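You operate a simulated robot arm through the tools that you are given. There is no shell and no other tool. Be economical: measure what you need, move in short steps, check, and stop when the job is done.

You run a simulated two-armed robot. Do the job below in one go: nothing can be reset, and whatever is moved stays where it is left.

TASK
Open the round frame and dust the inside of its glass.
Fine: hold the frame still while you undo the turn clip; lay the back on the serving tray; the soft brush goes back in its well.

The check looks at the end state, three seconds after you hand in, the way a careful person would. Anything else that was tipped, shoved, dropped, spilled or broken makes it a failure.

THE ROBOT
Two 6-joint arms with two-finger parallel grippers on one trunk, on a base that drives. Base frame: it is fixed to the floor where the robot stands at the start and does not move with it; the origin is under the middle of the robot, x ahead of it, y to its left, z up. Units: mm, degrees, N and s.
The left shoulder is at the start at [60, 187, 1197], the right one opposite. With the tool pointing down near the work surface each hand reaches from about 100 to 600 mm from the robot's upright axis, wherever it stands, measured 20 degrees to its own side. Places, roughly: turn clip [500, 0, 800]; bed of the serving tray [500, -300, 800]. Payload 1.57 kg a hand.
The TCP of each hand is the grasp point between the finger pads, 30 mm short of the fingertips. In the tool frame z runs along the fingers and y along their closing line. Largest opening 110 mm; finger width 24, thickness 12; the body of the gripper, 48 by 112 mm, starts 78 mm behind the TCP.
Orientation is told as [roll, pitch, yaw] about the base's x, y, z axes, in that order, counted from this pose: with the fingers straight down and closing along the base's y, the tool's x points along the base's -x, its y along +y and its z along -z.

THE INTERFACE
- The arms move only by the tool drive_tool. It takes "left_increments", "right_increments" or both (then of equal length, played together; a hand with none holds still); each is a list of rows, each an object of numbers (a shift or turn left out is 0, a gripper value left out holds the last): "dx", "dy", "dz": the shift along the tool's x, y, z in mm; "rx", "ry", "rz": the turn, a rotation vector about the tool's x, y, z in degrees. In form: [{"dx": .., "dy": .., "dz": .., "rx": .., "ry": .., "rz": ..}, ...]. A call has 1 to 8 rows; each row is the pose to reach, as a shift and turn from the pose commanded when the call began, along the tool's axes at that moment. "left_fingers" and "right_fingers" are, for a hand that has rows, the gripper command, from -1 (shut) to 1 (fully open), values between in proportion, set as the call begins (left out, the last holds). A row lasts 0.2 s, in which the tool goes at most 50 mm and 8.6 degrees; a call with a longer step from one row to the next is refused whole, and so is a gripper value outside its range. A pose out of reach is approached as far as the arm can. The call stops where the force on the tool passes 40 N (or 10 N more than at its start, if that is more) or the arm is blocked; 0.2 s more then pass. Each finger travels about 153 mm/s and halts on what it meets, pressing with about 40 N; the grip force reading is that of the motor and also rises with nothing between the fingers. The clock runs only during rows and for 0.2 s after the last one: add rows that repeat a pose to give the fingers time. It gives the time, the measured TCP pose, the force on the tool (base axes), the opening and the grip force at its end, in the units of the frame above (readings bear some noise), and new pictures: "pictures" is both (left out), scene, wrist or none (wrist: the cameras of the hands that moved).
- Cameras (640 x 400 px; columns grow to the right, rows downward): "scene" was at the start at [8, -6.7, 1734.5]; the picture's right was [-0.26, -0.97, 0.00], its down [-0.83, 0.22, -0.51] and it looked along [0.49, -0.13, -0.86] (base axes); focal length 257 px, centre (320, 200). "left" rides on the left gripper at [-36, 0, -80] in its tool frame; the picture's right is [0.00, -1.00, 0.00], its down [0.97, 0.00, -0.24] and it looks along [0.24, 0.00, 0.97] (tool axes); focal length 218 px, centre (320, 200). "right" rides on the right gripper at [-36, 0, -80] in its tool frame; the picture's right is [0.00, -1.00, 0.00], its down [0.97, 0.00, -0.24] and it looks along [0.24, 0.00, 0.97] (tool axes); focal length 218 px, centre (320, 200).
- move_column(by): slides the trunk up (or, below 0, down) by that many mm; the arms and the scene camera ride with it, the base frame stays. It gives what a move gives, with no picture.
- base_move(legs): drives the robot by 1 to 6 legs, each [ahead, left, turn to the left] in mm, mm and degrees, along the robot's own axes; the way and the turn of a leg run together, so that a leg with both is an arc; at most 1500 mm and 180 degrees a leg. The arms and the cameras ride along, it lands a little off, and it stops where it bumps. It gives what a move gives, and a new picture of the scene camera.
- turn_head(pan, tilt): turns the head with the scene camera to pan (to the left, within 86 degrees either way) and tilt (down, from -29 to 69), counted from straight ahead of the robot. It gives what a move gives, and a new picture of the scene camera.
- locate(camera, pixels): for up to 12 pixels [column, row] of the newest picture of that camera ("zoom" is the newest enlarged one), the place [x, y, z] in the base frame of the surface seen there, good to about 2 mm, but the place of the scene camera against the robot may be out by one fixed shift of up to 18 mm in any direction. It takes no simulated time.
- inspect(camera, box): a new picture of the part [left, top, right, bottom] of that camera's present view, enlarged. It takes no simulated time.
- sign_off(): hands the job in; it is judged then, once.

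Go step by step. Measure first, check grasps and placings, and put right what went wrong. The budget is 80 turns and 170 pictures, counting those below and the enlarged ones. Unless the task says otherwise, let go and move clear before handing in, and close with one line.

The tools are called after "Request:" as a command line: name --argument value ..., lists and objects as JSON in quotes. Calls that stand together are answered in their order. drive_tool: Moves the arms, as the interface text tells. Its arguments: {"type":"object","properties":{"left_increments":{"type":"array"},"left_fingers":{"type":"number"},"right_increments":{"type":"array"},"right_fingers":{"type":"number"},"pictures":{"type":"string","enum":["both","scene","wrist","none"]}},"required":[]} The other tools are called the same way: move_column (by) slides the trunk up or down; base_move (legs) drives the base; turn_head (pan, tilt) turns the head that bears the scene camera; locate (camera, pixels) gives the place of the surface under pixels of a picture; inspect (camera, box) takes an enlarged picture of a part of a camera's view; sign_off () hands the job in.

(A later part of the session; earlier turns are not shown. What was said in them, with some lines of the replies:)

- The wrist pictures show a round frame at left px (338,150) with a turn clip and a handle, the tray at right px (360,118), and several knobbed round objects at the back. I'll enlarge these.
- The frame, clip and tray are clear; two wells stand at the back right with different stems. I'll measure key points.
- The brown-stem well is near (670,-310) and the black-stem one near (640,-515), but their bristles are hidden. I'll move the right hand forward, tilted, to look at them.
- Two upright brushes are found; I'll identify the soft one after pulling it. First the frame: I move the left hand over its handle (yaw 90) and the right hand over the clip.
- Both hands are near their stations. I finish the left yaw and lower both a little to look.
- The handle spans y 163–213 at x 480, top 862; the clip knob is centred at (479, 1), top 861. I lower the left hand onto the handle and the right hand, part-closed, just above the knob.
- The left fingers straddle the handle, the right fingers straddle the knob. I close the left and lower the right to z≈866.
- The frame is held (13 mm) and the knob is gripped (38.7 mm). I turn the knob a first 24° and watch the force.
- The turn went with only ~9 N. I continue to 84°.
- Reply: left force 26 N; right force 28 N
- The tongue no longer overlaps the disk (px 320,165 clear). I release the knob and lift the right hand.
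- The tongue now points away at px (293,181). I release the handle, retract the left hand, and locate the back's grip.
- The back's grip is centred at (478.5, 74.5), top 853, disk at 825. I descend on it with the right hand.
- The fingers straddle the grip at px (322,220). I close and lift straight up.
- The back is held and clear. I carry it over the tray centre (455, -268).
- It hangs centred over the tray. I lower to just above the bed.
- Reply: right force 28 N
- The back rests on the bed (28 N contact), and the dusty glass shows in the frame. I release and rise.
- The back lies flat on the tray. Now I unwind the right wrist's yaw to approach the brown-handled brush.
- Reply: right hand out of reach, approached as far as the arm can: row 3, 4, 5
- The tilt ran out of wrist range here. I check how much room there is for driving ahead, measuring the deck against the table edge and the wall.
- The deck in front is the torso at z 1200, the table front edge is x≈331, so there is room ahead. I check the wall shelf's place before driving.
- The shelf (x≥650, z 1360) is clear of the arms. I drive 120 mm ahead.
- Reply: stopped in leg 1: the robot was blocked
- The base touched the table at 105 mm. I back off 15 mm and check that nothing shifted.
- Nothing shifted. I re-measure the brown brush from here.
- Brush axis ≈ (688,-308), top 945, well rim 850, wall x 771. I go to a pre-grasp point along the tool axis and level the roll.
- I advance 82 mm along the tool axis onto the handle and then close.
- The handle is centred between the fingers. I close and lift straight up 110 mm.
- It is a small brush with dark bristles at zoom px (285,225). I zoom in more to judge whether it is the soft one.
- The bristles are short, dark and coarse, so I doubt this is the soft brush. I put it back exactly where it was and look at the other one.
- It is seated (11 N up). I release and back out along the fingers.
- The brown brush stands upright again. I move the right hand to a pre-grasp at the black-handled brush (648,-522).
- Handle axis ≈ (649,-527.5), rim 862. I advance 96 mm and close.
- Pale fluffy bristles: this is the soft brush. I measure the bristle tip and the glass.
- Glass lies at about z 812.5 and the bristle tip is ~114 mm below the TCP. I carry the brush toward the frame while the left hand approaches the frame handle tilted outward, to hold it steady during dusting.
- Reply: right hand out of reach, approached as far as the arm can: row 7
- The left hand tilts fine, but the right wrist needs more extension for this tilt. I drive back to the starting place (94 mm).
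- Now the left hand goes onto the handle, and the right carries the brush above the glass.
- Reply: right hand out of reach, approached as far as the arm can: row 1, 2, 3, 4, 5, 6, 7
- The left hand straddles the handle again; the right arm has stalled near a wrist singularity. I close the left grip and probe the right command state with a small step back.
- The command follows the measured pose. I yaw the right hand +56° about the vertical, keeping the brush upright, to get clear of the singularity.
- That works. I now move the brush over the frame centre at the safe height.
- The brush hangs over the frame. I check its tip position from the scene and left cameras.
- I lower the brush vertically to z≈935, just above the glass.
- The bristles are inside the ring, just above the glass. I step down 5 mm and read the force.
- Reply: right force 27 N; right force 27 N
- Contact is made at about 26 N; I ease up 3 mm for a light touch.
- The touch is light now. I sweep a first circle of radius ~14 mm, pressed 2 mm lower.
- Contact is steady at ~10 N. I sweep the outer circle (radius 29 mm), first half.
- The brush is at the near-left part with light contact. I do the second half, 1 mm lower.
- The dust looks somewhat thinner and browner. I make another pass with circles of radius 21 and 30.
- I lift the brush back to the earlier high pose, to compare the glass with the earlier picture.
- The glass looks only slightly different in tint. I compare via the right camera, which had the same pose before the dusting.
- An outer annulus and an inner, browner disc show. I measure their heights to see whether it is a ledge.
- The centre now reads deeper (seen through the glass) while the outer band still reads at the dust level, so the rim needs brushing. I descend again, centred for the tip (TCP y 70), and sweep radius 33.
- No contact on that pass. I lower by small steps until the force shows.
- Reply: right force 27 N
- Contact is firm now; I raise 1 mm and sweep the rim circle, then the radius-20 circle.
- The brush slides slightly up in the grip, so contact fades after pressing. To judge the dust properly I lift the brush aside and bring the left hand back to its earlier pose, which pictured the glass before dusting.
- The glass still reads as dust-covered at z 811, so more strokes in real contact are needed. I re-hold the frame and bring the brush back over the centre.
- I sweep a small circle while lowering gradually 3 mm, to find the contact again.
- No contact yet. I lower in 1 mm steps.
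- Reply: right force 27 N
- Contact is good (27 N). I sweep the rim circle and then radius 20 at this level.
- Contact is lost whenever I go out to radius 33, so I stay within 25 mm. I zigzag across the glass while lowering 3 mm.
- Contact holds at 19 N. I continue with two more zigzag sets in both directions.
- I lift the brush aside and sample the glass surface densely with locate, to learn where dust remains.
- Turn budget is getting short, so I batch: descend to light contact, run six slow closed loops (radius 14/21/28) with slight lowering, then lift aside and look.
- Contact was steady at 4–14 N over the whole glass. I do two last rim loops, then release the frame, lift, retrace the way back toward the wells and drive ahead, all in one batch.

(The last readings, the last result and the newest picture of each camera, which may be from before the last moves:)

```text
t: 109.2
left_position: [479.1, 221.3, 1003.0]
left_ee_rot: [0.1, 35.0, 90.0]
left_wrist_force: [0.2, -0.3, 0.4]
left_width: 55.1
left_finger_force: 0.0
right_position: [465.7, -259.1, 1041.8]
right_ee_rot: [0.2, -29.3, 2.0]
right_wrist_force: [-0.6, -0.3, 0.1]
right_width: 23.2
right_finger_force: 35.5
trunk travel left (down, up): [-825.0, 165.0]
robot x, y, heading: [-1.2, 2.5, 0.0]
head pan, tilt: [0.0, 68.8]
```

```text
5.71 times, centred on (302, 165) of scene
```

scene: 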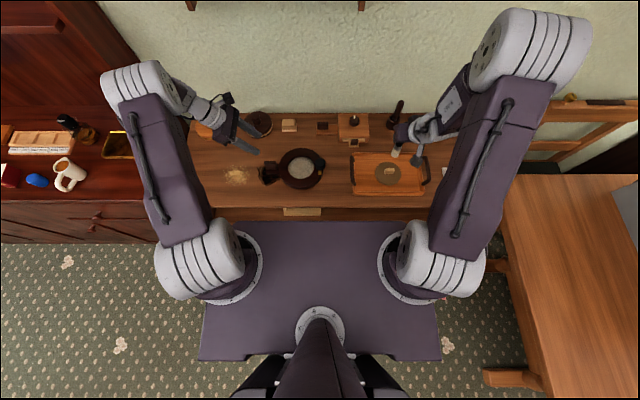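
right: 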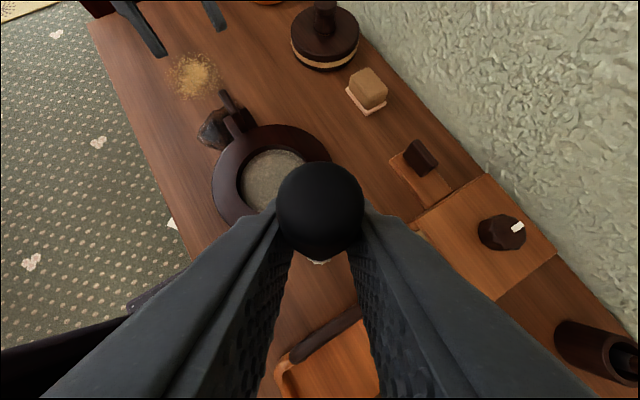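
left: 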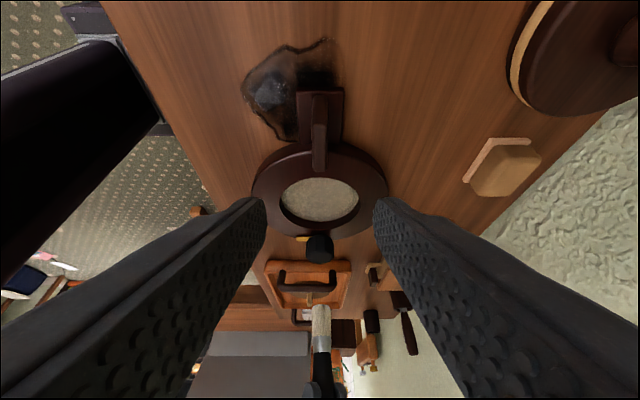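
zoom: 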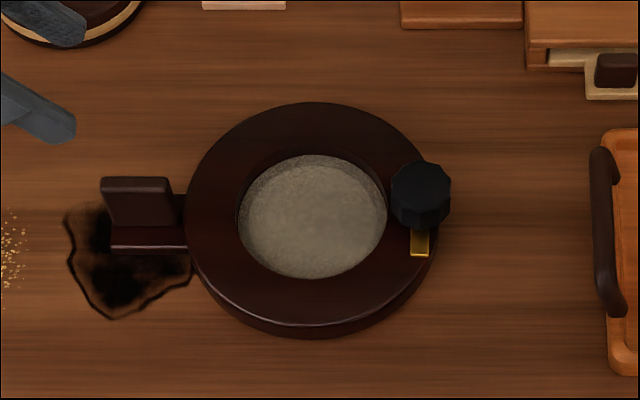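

The frame stays where it was and the glass has been brushed all over. Now I drive ahead and bring the brush over its well, then measure.

Request:
base_move --legs '[[94, 0, 0]]'

Request:
drive_tool --right_increments '[{"dx": -10.5, "dy": -38.8, "dz": 4.6}, {"dx": -20.9, "dy": -77.7, "dz": 9.2}, {"dx": -31.4, "dy": -116.5, "dz": 13.8}, {"dx": -41.8, "dy": -155.3, "dz": 18.3}, {"dx": -52.3, "dy": -194.1, "dz": 22.9}, {"dx": -62.7, "dy": -233, "dz": 27.5}, {"dx": -73.2, "dy": -271.8, "dz": 32.1}, {"dx": -73.2, "dy": -271.8, "dz": 32.1}]' --pictures "both"

Request:
inspect --camera "scene" --box '[430, 105, 500, 165]'

Request:
inspect --camera "left" --box '[200, 200, 440, 400]'

```text
t: 110.3
left_position: [570.8, 220.9, 1004.1]
left_ee_rot: [-0.2, 35.0, 90.0]
left_wrist_force: [0.2, 0.9, 0.4]
left_width: 55.0
left_finger_force: 0.2
right_position: [557.3, -257.5, 1043.6]
right_ee_rot: [0.2, -29.4, 1.9]
right_wrist_force: [-0.5, -0.3, 0.0]
right_width: 23.3
right_finger_force: 35.5
trunk travel left (down, up): [-825.0, 165.0]
robot x, y, heading: [90.4, -1.7, 0.0]
head pan, tilt: [0.0, 68.8]
```

scene: 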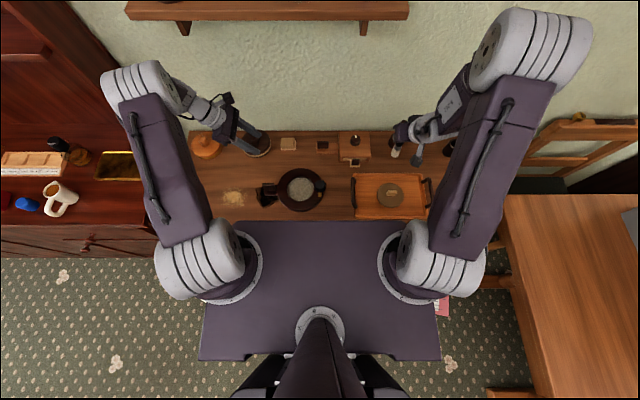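

```text
t: 112.1
left_position: [571.4, 220.4, 1002.6]
left_ee_rot: [0.0, 35.0, 90.0]
left_wrist_force: [-0.4, -0.5, 0.1]
left_width: 55.0
left_finger_force: 0.0
right_position: [648.8, -526.7, 1049.2]
right_ee_rot: [0.3, -29.0, 2.0]
right_wrist_force: [-0.7, -0.2, -0.1]
right_width: 23.4
right_finger_force: 35.6
trunk travel left (down, up): [-825.0, 165.0]
robot x, y, heading: [90.2, 1.0, 0.3]
head pan, tilt: [0.0, 68.8]
```

scene: 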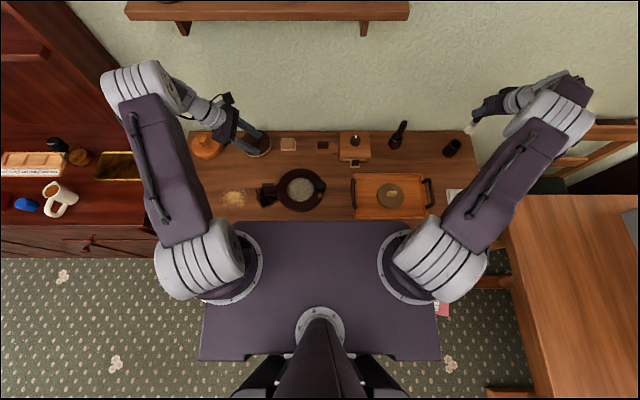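
right: 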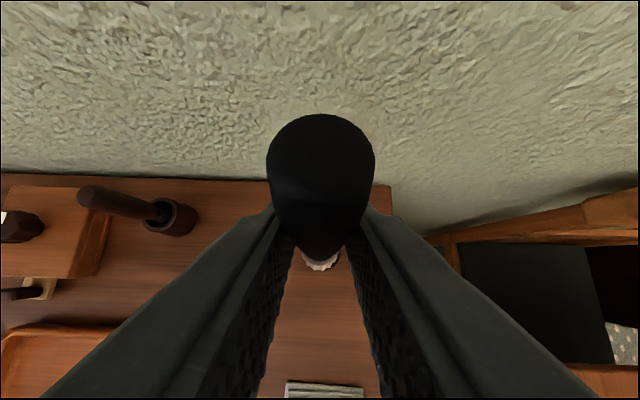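

```text
6.67 times, centred on (465, 135) of scene
```

zoom: 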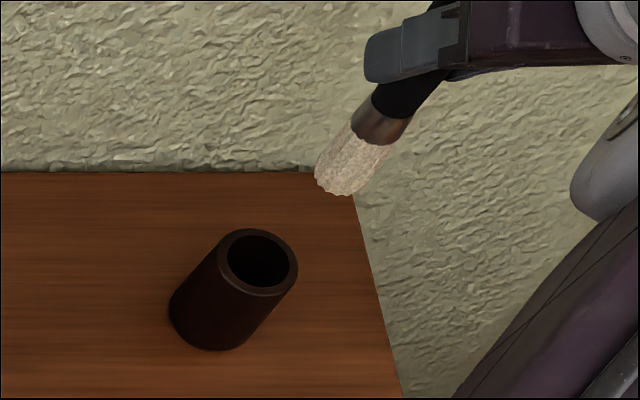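

```text
2.00 times, centred on (320, 300) of left
```

zoom: 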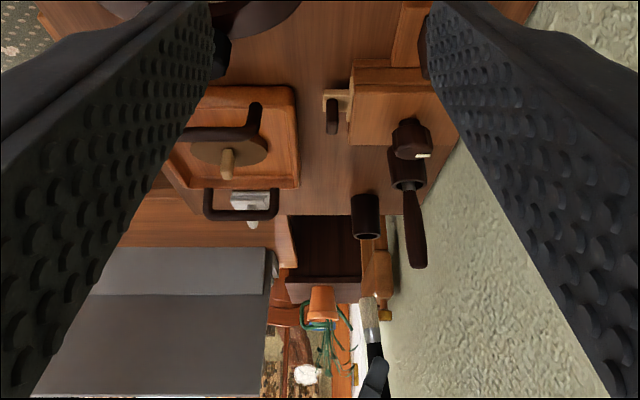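

I measure the brush's tilt (handle top, bristle tip) and the well rim.

Request:
locate --camera "right" --pixels '[[320, 122], [320, 140], [320, 180], [320, 225], [320, 262], [318, 268], [305, 258], [335, 258], [322, 250]]'

Request:
locate --camera "zoom" --pixels '[[368, 297], [369, 305], [370, 320], [370, 335], [372, 350], [365, 195], [365, 235], [355, 235], [377, 235]]'

Request:
locate --camera "scene" --pixels '[[468, 133], [471, 130], [452, 140], [448, 146], [456, 148], [452, 149], [473, 124]]'

Request:
inspect --camera "scene" --box '[455, 105, 495, 145]'

Request:
locate --camera "zoom" --pixels '[[190, 280], [170, 270], [215, 285], [200, 240], [250, 200], [235, 190], [275, 210], [290, 150], [120, 240], [180, 250], [220, 255]]'

```text
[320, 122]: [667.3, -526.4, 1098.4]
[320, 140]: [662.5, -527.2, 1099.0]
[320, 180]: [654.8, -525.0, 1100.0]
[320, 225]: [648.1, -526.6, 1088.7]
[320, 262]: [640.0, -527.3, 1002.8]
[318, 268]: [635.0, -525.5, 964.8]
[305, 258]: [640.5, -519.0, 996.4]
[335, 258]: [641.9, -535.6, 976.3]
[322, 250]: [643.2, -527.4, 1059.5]
```

```text
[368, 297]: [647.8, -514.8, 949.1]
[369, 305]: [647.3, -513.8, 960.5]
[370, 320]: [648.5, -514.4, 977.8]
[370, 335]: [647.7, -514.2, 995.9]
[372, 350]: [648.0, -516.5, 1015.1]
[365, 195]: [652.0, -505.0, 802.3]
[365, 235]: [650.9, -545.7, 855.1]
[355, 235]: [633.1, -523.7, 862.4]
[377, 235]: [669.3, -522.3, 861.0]
```

```text
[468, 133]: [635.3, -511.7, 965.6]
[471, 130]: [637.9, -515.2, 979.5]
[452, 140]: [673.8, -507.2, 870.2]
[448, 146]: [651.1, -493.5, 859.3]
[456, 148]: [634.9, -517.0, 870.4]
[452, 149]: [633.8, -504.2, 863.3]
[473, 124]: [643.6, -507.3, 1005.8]
```

```text
10.00 times, centred on (475, 125) of scene
```

zoom: 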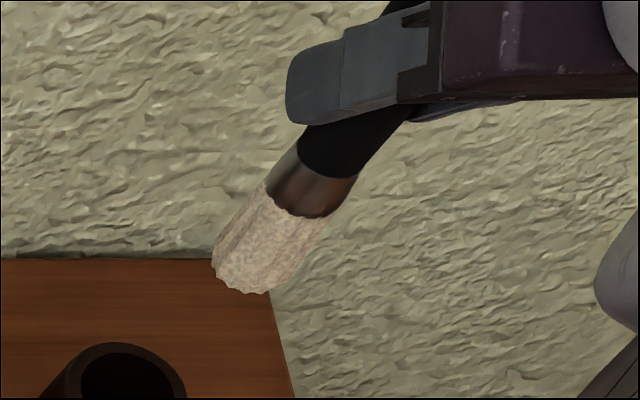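

```text
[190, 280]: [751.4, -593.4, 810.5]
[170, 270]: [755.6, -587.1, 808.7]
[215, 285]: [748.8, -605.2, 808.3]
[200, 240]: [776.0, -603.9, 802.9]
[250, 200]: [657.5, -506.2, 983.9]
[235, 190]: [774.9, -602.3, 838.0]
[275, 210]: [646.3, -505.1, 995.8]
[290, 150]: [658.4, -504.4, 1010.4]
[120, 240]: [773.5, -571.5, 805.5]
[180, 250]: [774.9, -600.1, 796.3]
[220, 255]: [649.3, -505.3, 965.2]
```

The brush leans ~4° (tip toward −x); tip ≈(647,-527), well centre ≈(651,-528). I correct the tilt by 3°, shift, and lower to just above the rim, then check.

Request:
drive_tool --right_increments '[{"dx": 10, "dy": -0.7, "dz": 16, "ry": -1}, {"dx": 20, "dy": -0.7, "dz": 32, "ry": -2}, {"dx": 30, "dy": -0.7, "dz": 49, "ry": -3}, {"dx": 38.5, "dy": -0.7, "dz": 64.3, "ry": -3}, {"dx": 38.5, "dy": -0.7, "dz": 64.3, "ry": -3}]' --pictures "wrist"

Request:
inspect --camera "scene" --box '[435, 115, 485, 160]'

Request:
inspect --camera "left" --box '[350, 280, 430, 400]'

Request:
locate --camera "zoom" --pixels '[[320, 60], [320, 100], [320, 140], [320, 180], [320, 220], [320, 260], [280, 120], [360, 120], [250, 140], [390, 140], [300, 200], [340, 200]]'

```text
t: 113.3
left_position: [572.6, 221.6, 1001.8]
left_ee_rot: [0.0, 35.0, 90.1]
left_wrist_force: [-0.9, 0.1, -0.2]
left_width: 55.1
left_finger_force: 0.0
right_position: [645.2, -528.0, 974.8]
right_ee_rot: [0.2, -32.2, 2.0]
right_wrist_force: [0.6, -0.3, 0.1]
right_width: 23.3
right_finger_force: 35.5
trunk travel left (down, up): [-825.0, 165.0]
robot x, y, heading: [91.7, 3.6, 0.1]
head pan, tilt: [0.0, 68.8]
```

right: 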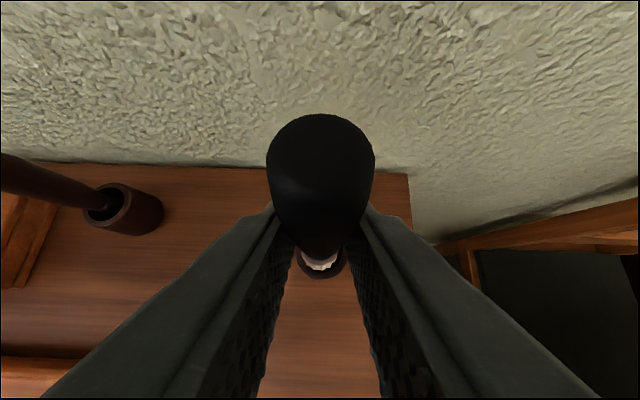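

```text
8.89 times, centred on (460, 138) of scene
```

zoom: 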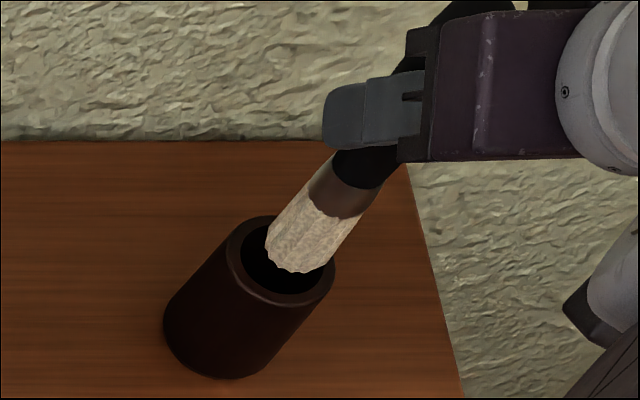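

```text
3.33 times, centred on (390, 340) of left
```

zoom: 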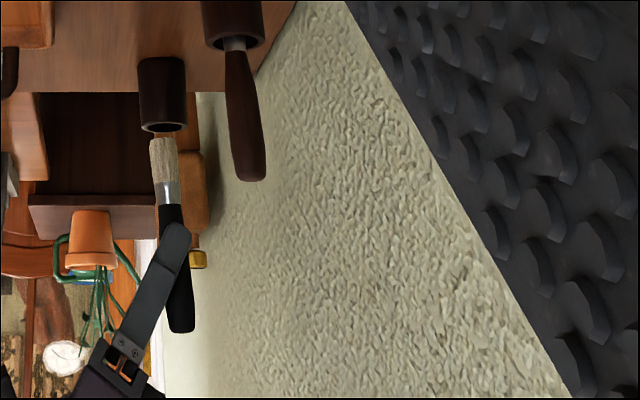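

```text
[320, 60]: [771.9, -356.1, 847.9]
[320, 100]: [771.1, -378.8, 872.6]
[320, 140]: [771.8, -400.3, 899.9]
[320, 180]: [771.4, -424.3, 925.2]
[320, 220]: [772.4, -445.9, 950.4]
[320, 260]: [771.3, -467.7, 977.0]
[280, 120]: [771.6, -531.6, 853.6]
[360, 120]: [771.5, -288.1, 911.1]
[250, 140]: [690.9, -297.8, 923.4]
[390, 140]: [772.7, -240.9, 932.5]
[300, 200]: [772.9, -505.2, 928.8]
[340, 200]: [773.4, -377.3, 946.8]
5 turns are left
```

The tip is centred over the well mouth (scene zoom px 295,265; left zoom px 163,140) and aligned with its axis. I lower it in.

Request:
drive_tool --right_increments '[{"dx": 10.7, "dz": 16.9}, {"dx": 18.7, "dz": 29.6}, {"dx": 25.6, "dz": 40.6}, {"dx": 28.8, "dz": 45.7}, {"dx": 30.4, "dz": 48.2}, {"dx": 32, "dz": 50.8}, {"dx": 33, "dz": 52.5}]' --pictures "wrist"

Request:
inspect --camera "scene" --box '[435, 115, 485, 160]'

Request:
inspect --camera "left" --box '[350, 280, 430, 400]'

```text
t: 114.9
left_position: [571.9, 220.9, 1003.8]
left_ee_rot: [0.0, 35.1, 90.0]
left_wrist_force: [-0.4, 0.2, 0.2]
left_width: 55.0
left_finger_force: 0.1
right_position: [646.5, -527.8, 912.3]
right_ee_rot: [0.3, -32.2, 2.0]
right_wrist_force: [-0.7, 0.0, -0.2]
right_width: 23.3
right_finger_force: 35.3
trunk travel left (down, up): [-825.0, 165.0]
robot x, y, heading: [92.8, -1.4, -0.1]
head pan, tilt: [0.0, 68.8]
```

right: 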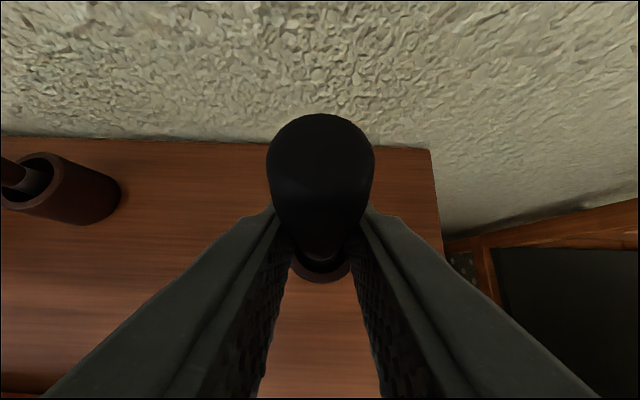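

```text
8.89 times, centred on (460, 138) of scene
```

zoom: 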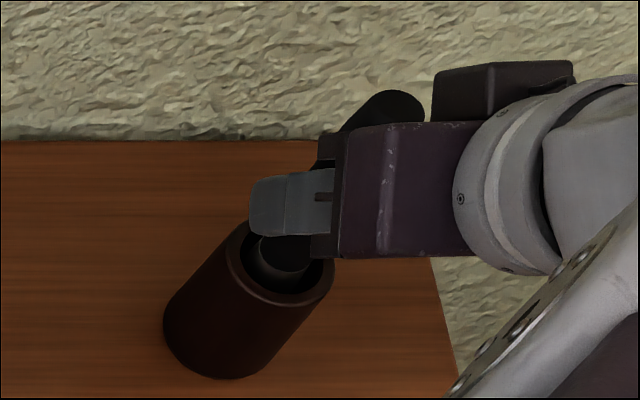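

```text
3.33 times, centred on (390, 340) of left
4 turns are left
```

zoom: 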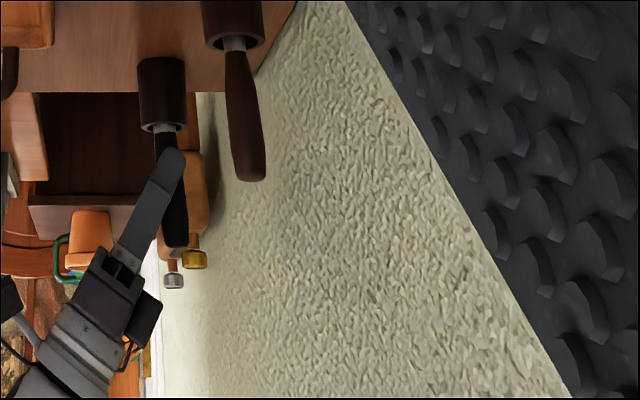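

It is inserted freely; the handle top is ~2 mm above its original seat. I lower 2.5 mm, release, back out along the fingers, and check.

Request:
drive_tool --right_increments '[{"dx": 0.7, "dz": 1.1}, {"dx": 1.3, "dz": 2.1}, {"dx": 1.3, "dz": 2.1}]' --pictures "none"

Request:
drive_tool --right_increments '[{}, {}, {}, {"dz": -30}, {"dz": -70}, {"dz": -110}, {"dz": -150}, {"dz": -150}]' --right_fingers 0.4 --pictures "both"

Request:
inspect --camera "right" --box '[240, 120, 400, 260]'

Request:
inspect --camera "scene" --box '[180, 120, 480, 230]'

```text
t: 115.7
left_position: [571.9, 219.6, 1002.7]
left_ee_rot: [0.0, 35.1, 90.1]
left_wrist_force: [0.0, -0.6, 0.5]
left_width: 55.2
left_finger_force: 0.0
right_position: [646.6, -528.2, 909.8]
right_ee_rot: [0.2, -32.4, 1.9]
right_wrist_force: [0.5, -0.5, 2.1]
right_width: 23.3
right_finger_force: 35.5
trunk travel left (down, up): [-825.0, 165.0]
robot x, y, heading: [91.2, -3.1, -0.2]
head pan, tilt: [0.0, 68.8]
```

```text
t: 117.5
left_position: [571.8, 220.6, 1001.9]
left_ee_rot: [0.1, 35.0, 90.0]
left_wrist_force: [0.5, 0.0, -0.6]
left_width: 54.8
left_finger_force: 0.0
right_position: [567.1, -531.1, 1035.6]
right_ee_rot: [0.4, -32.3, 1.9]
right_wrist_force: [0.0, 0.2, -0.1]
right_width: 77.0
right_finger_force: 0.0
trunk travel left (down, up): [-825.0, 165.0]
robot x, y, heading: [90.8, 1.3, -0.1]
head pan, tilt: [0.0, 68.8]
```

scene: 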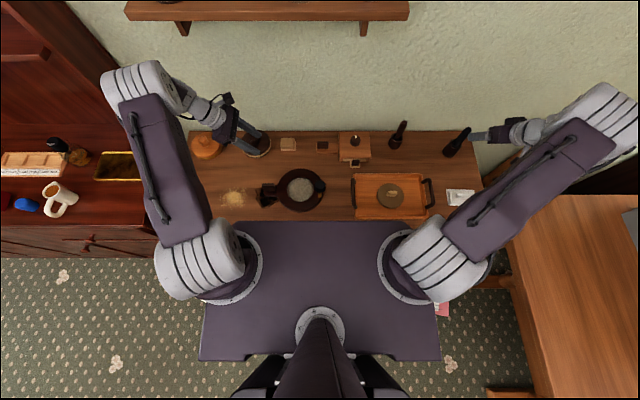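
right: 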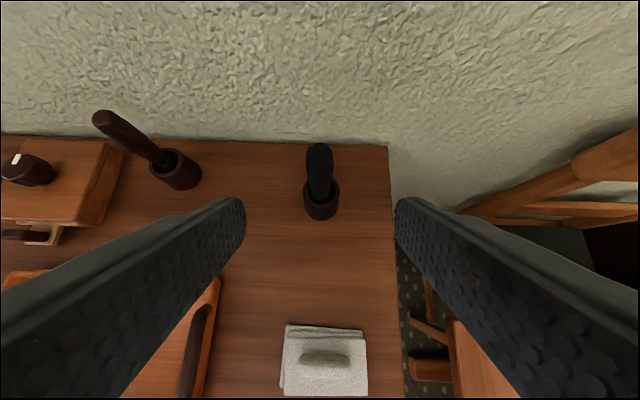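

```text
2.86 times, centred on (320, 190) of right
```

zoom: 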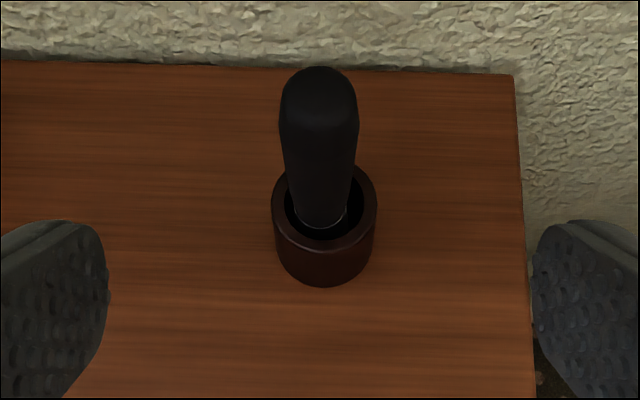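

```text
2.13 times, centred on (330, 175) of scene
3 turns are left
```

zoom: 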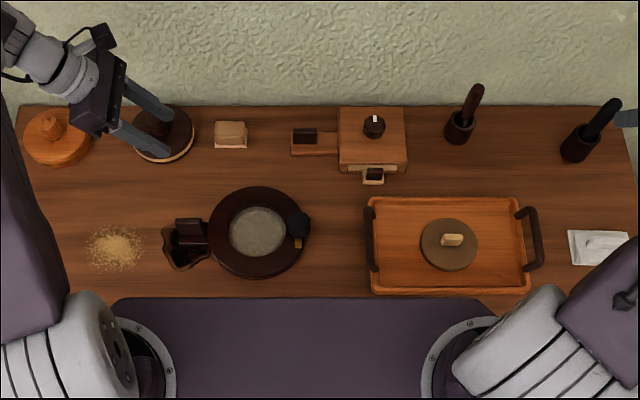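

The soft brush stands upright in its well (zoom px 320,190), the back lies on the tray, and nothing else has moved. Both hands are clear, so I hand in; the glass had full brush coverage, though a faint grey haze still shows in the pictures.

Request:
sign_off

```text
The job is handed in.
```

I opened the frame and brushed the whole glass, but it still looks greyish in the last pictures, so I can't confirm the dust is gone. The frame was held still while the clip was undone. The back is on the serving tray, the soft brush is back in its well, and nothing else looks moved.
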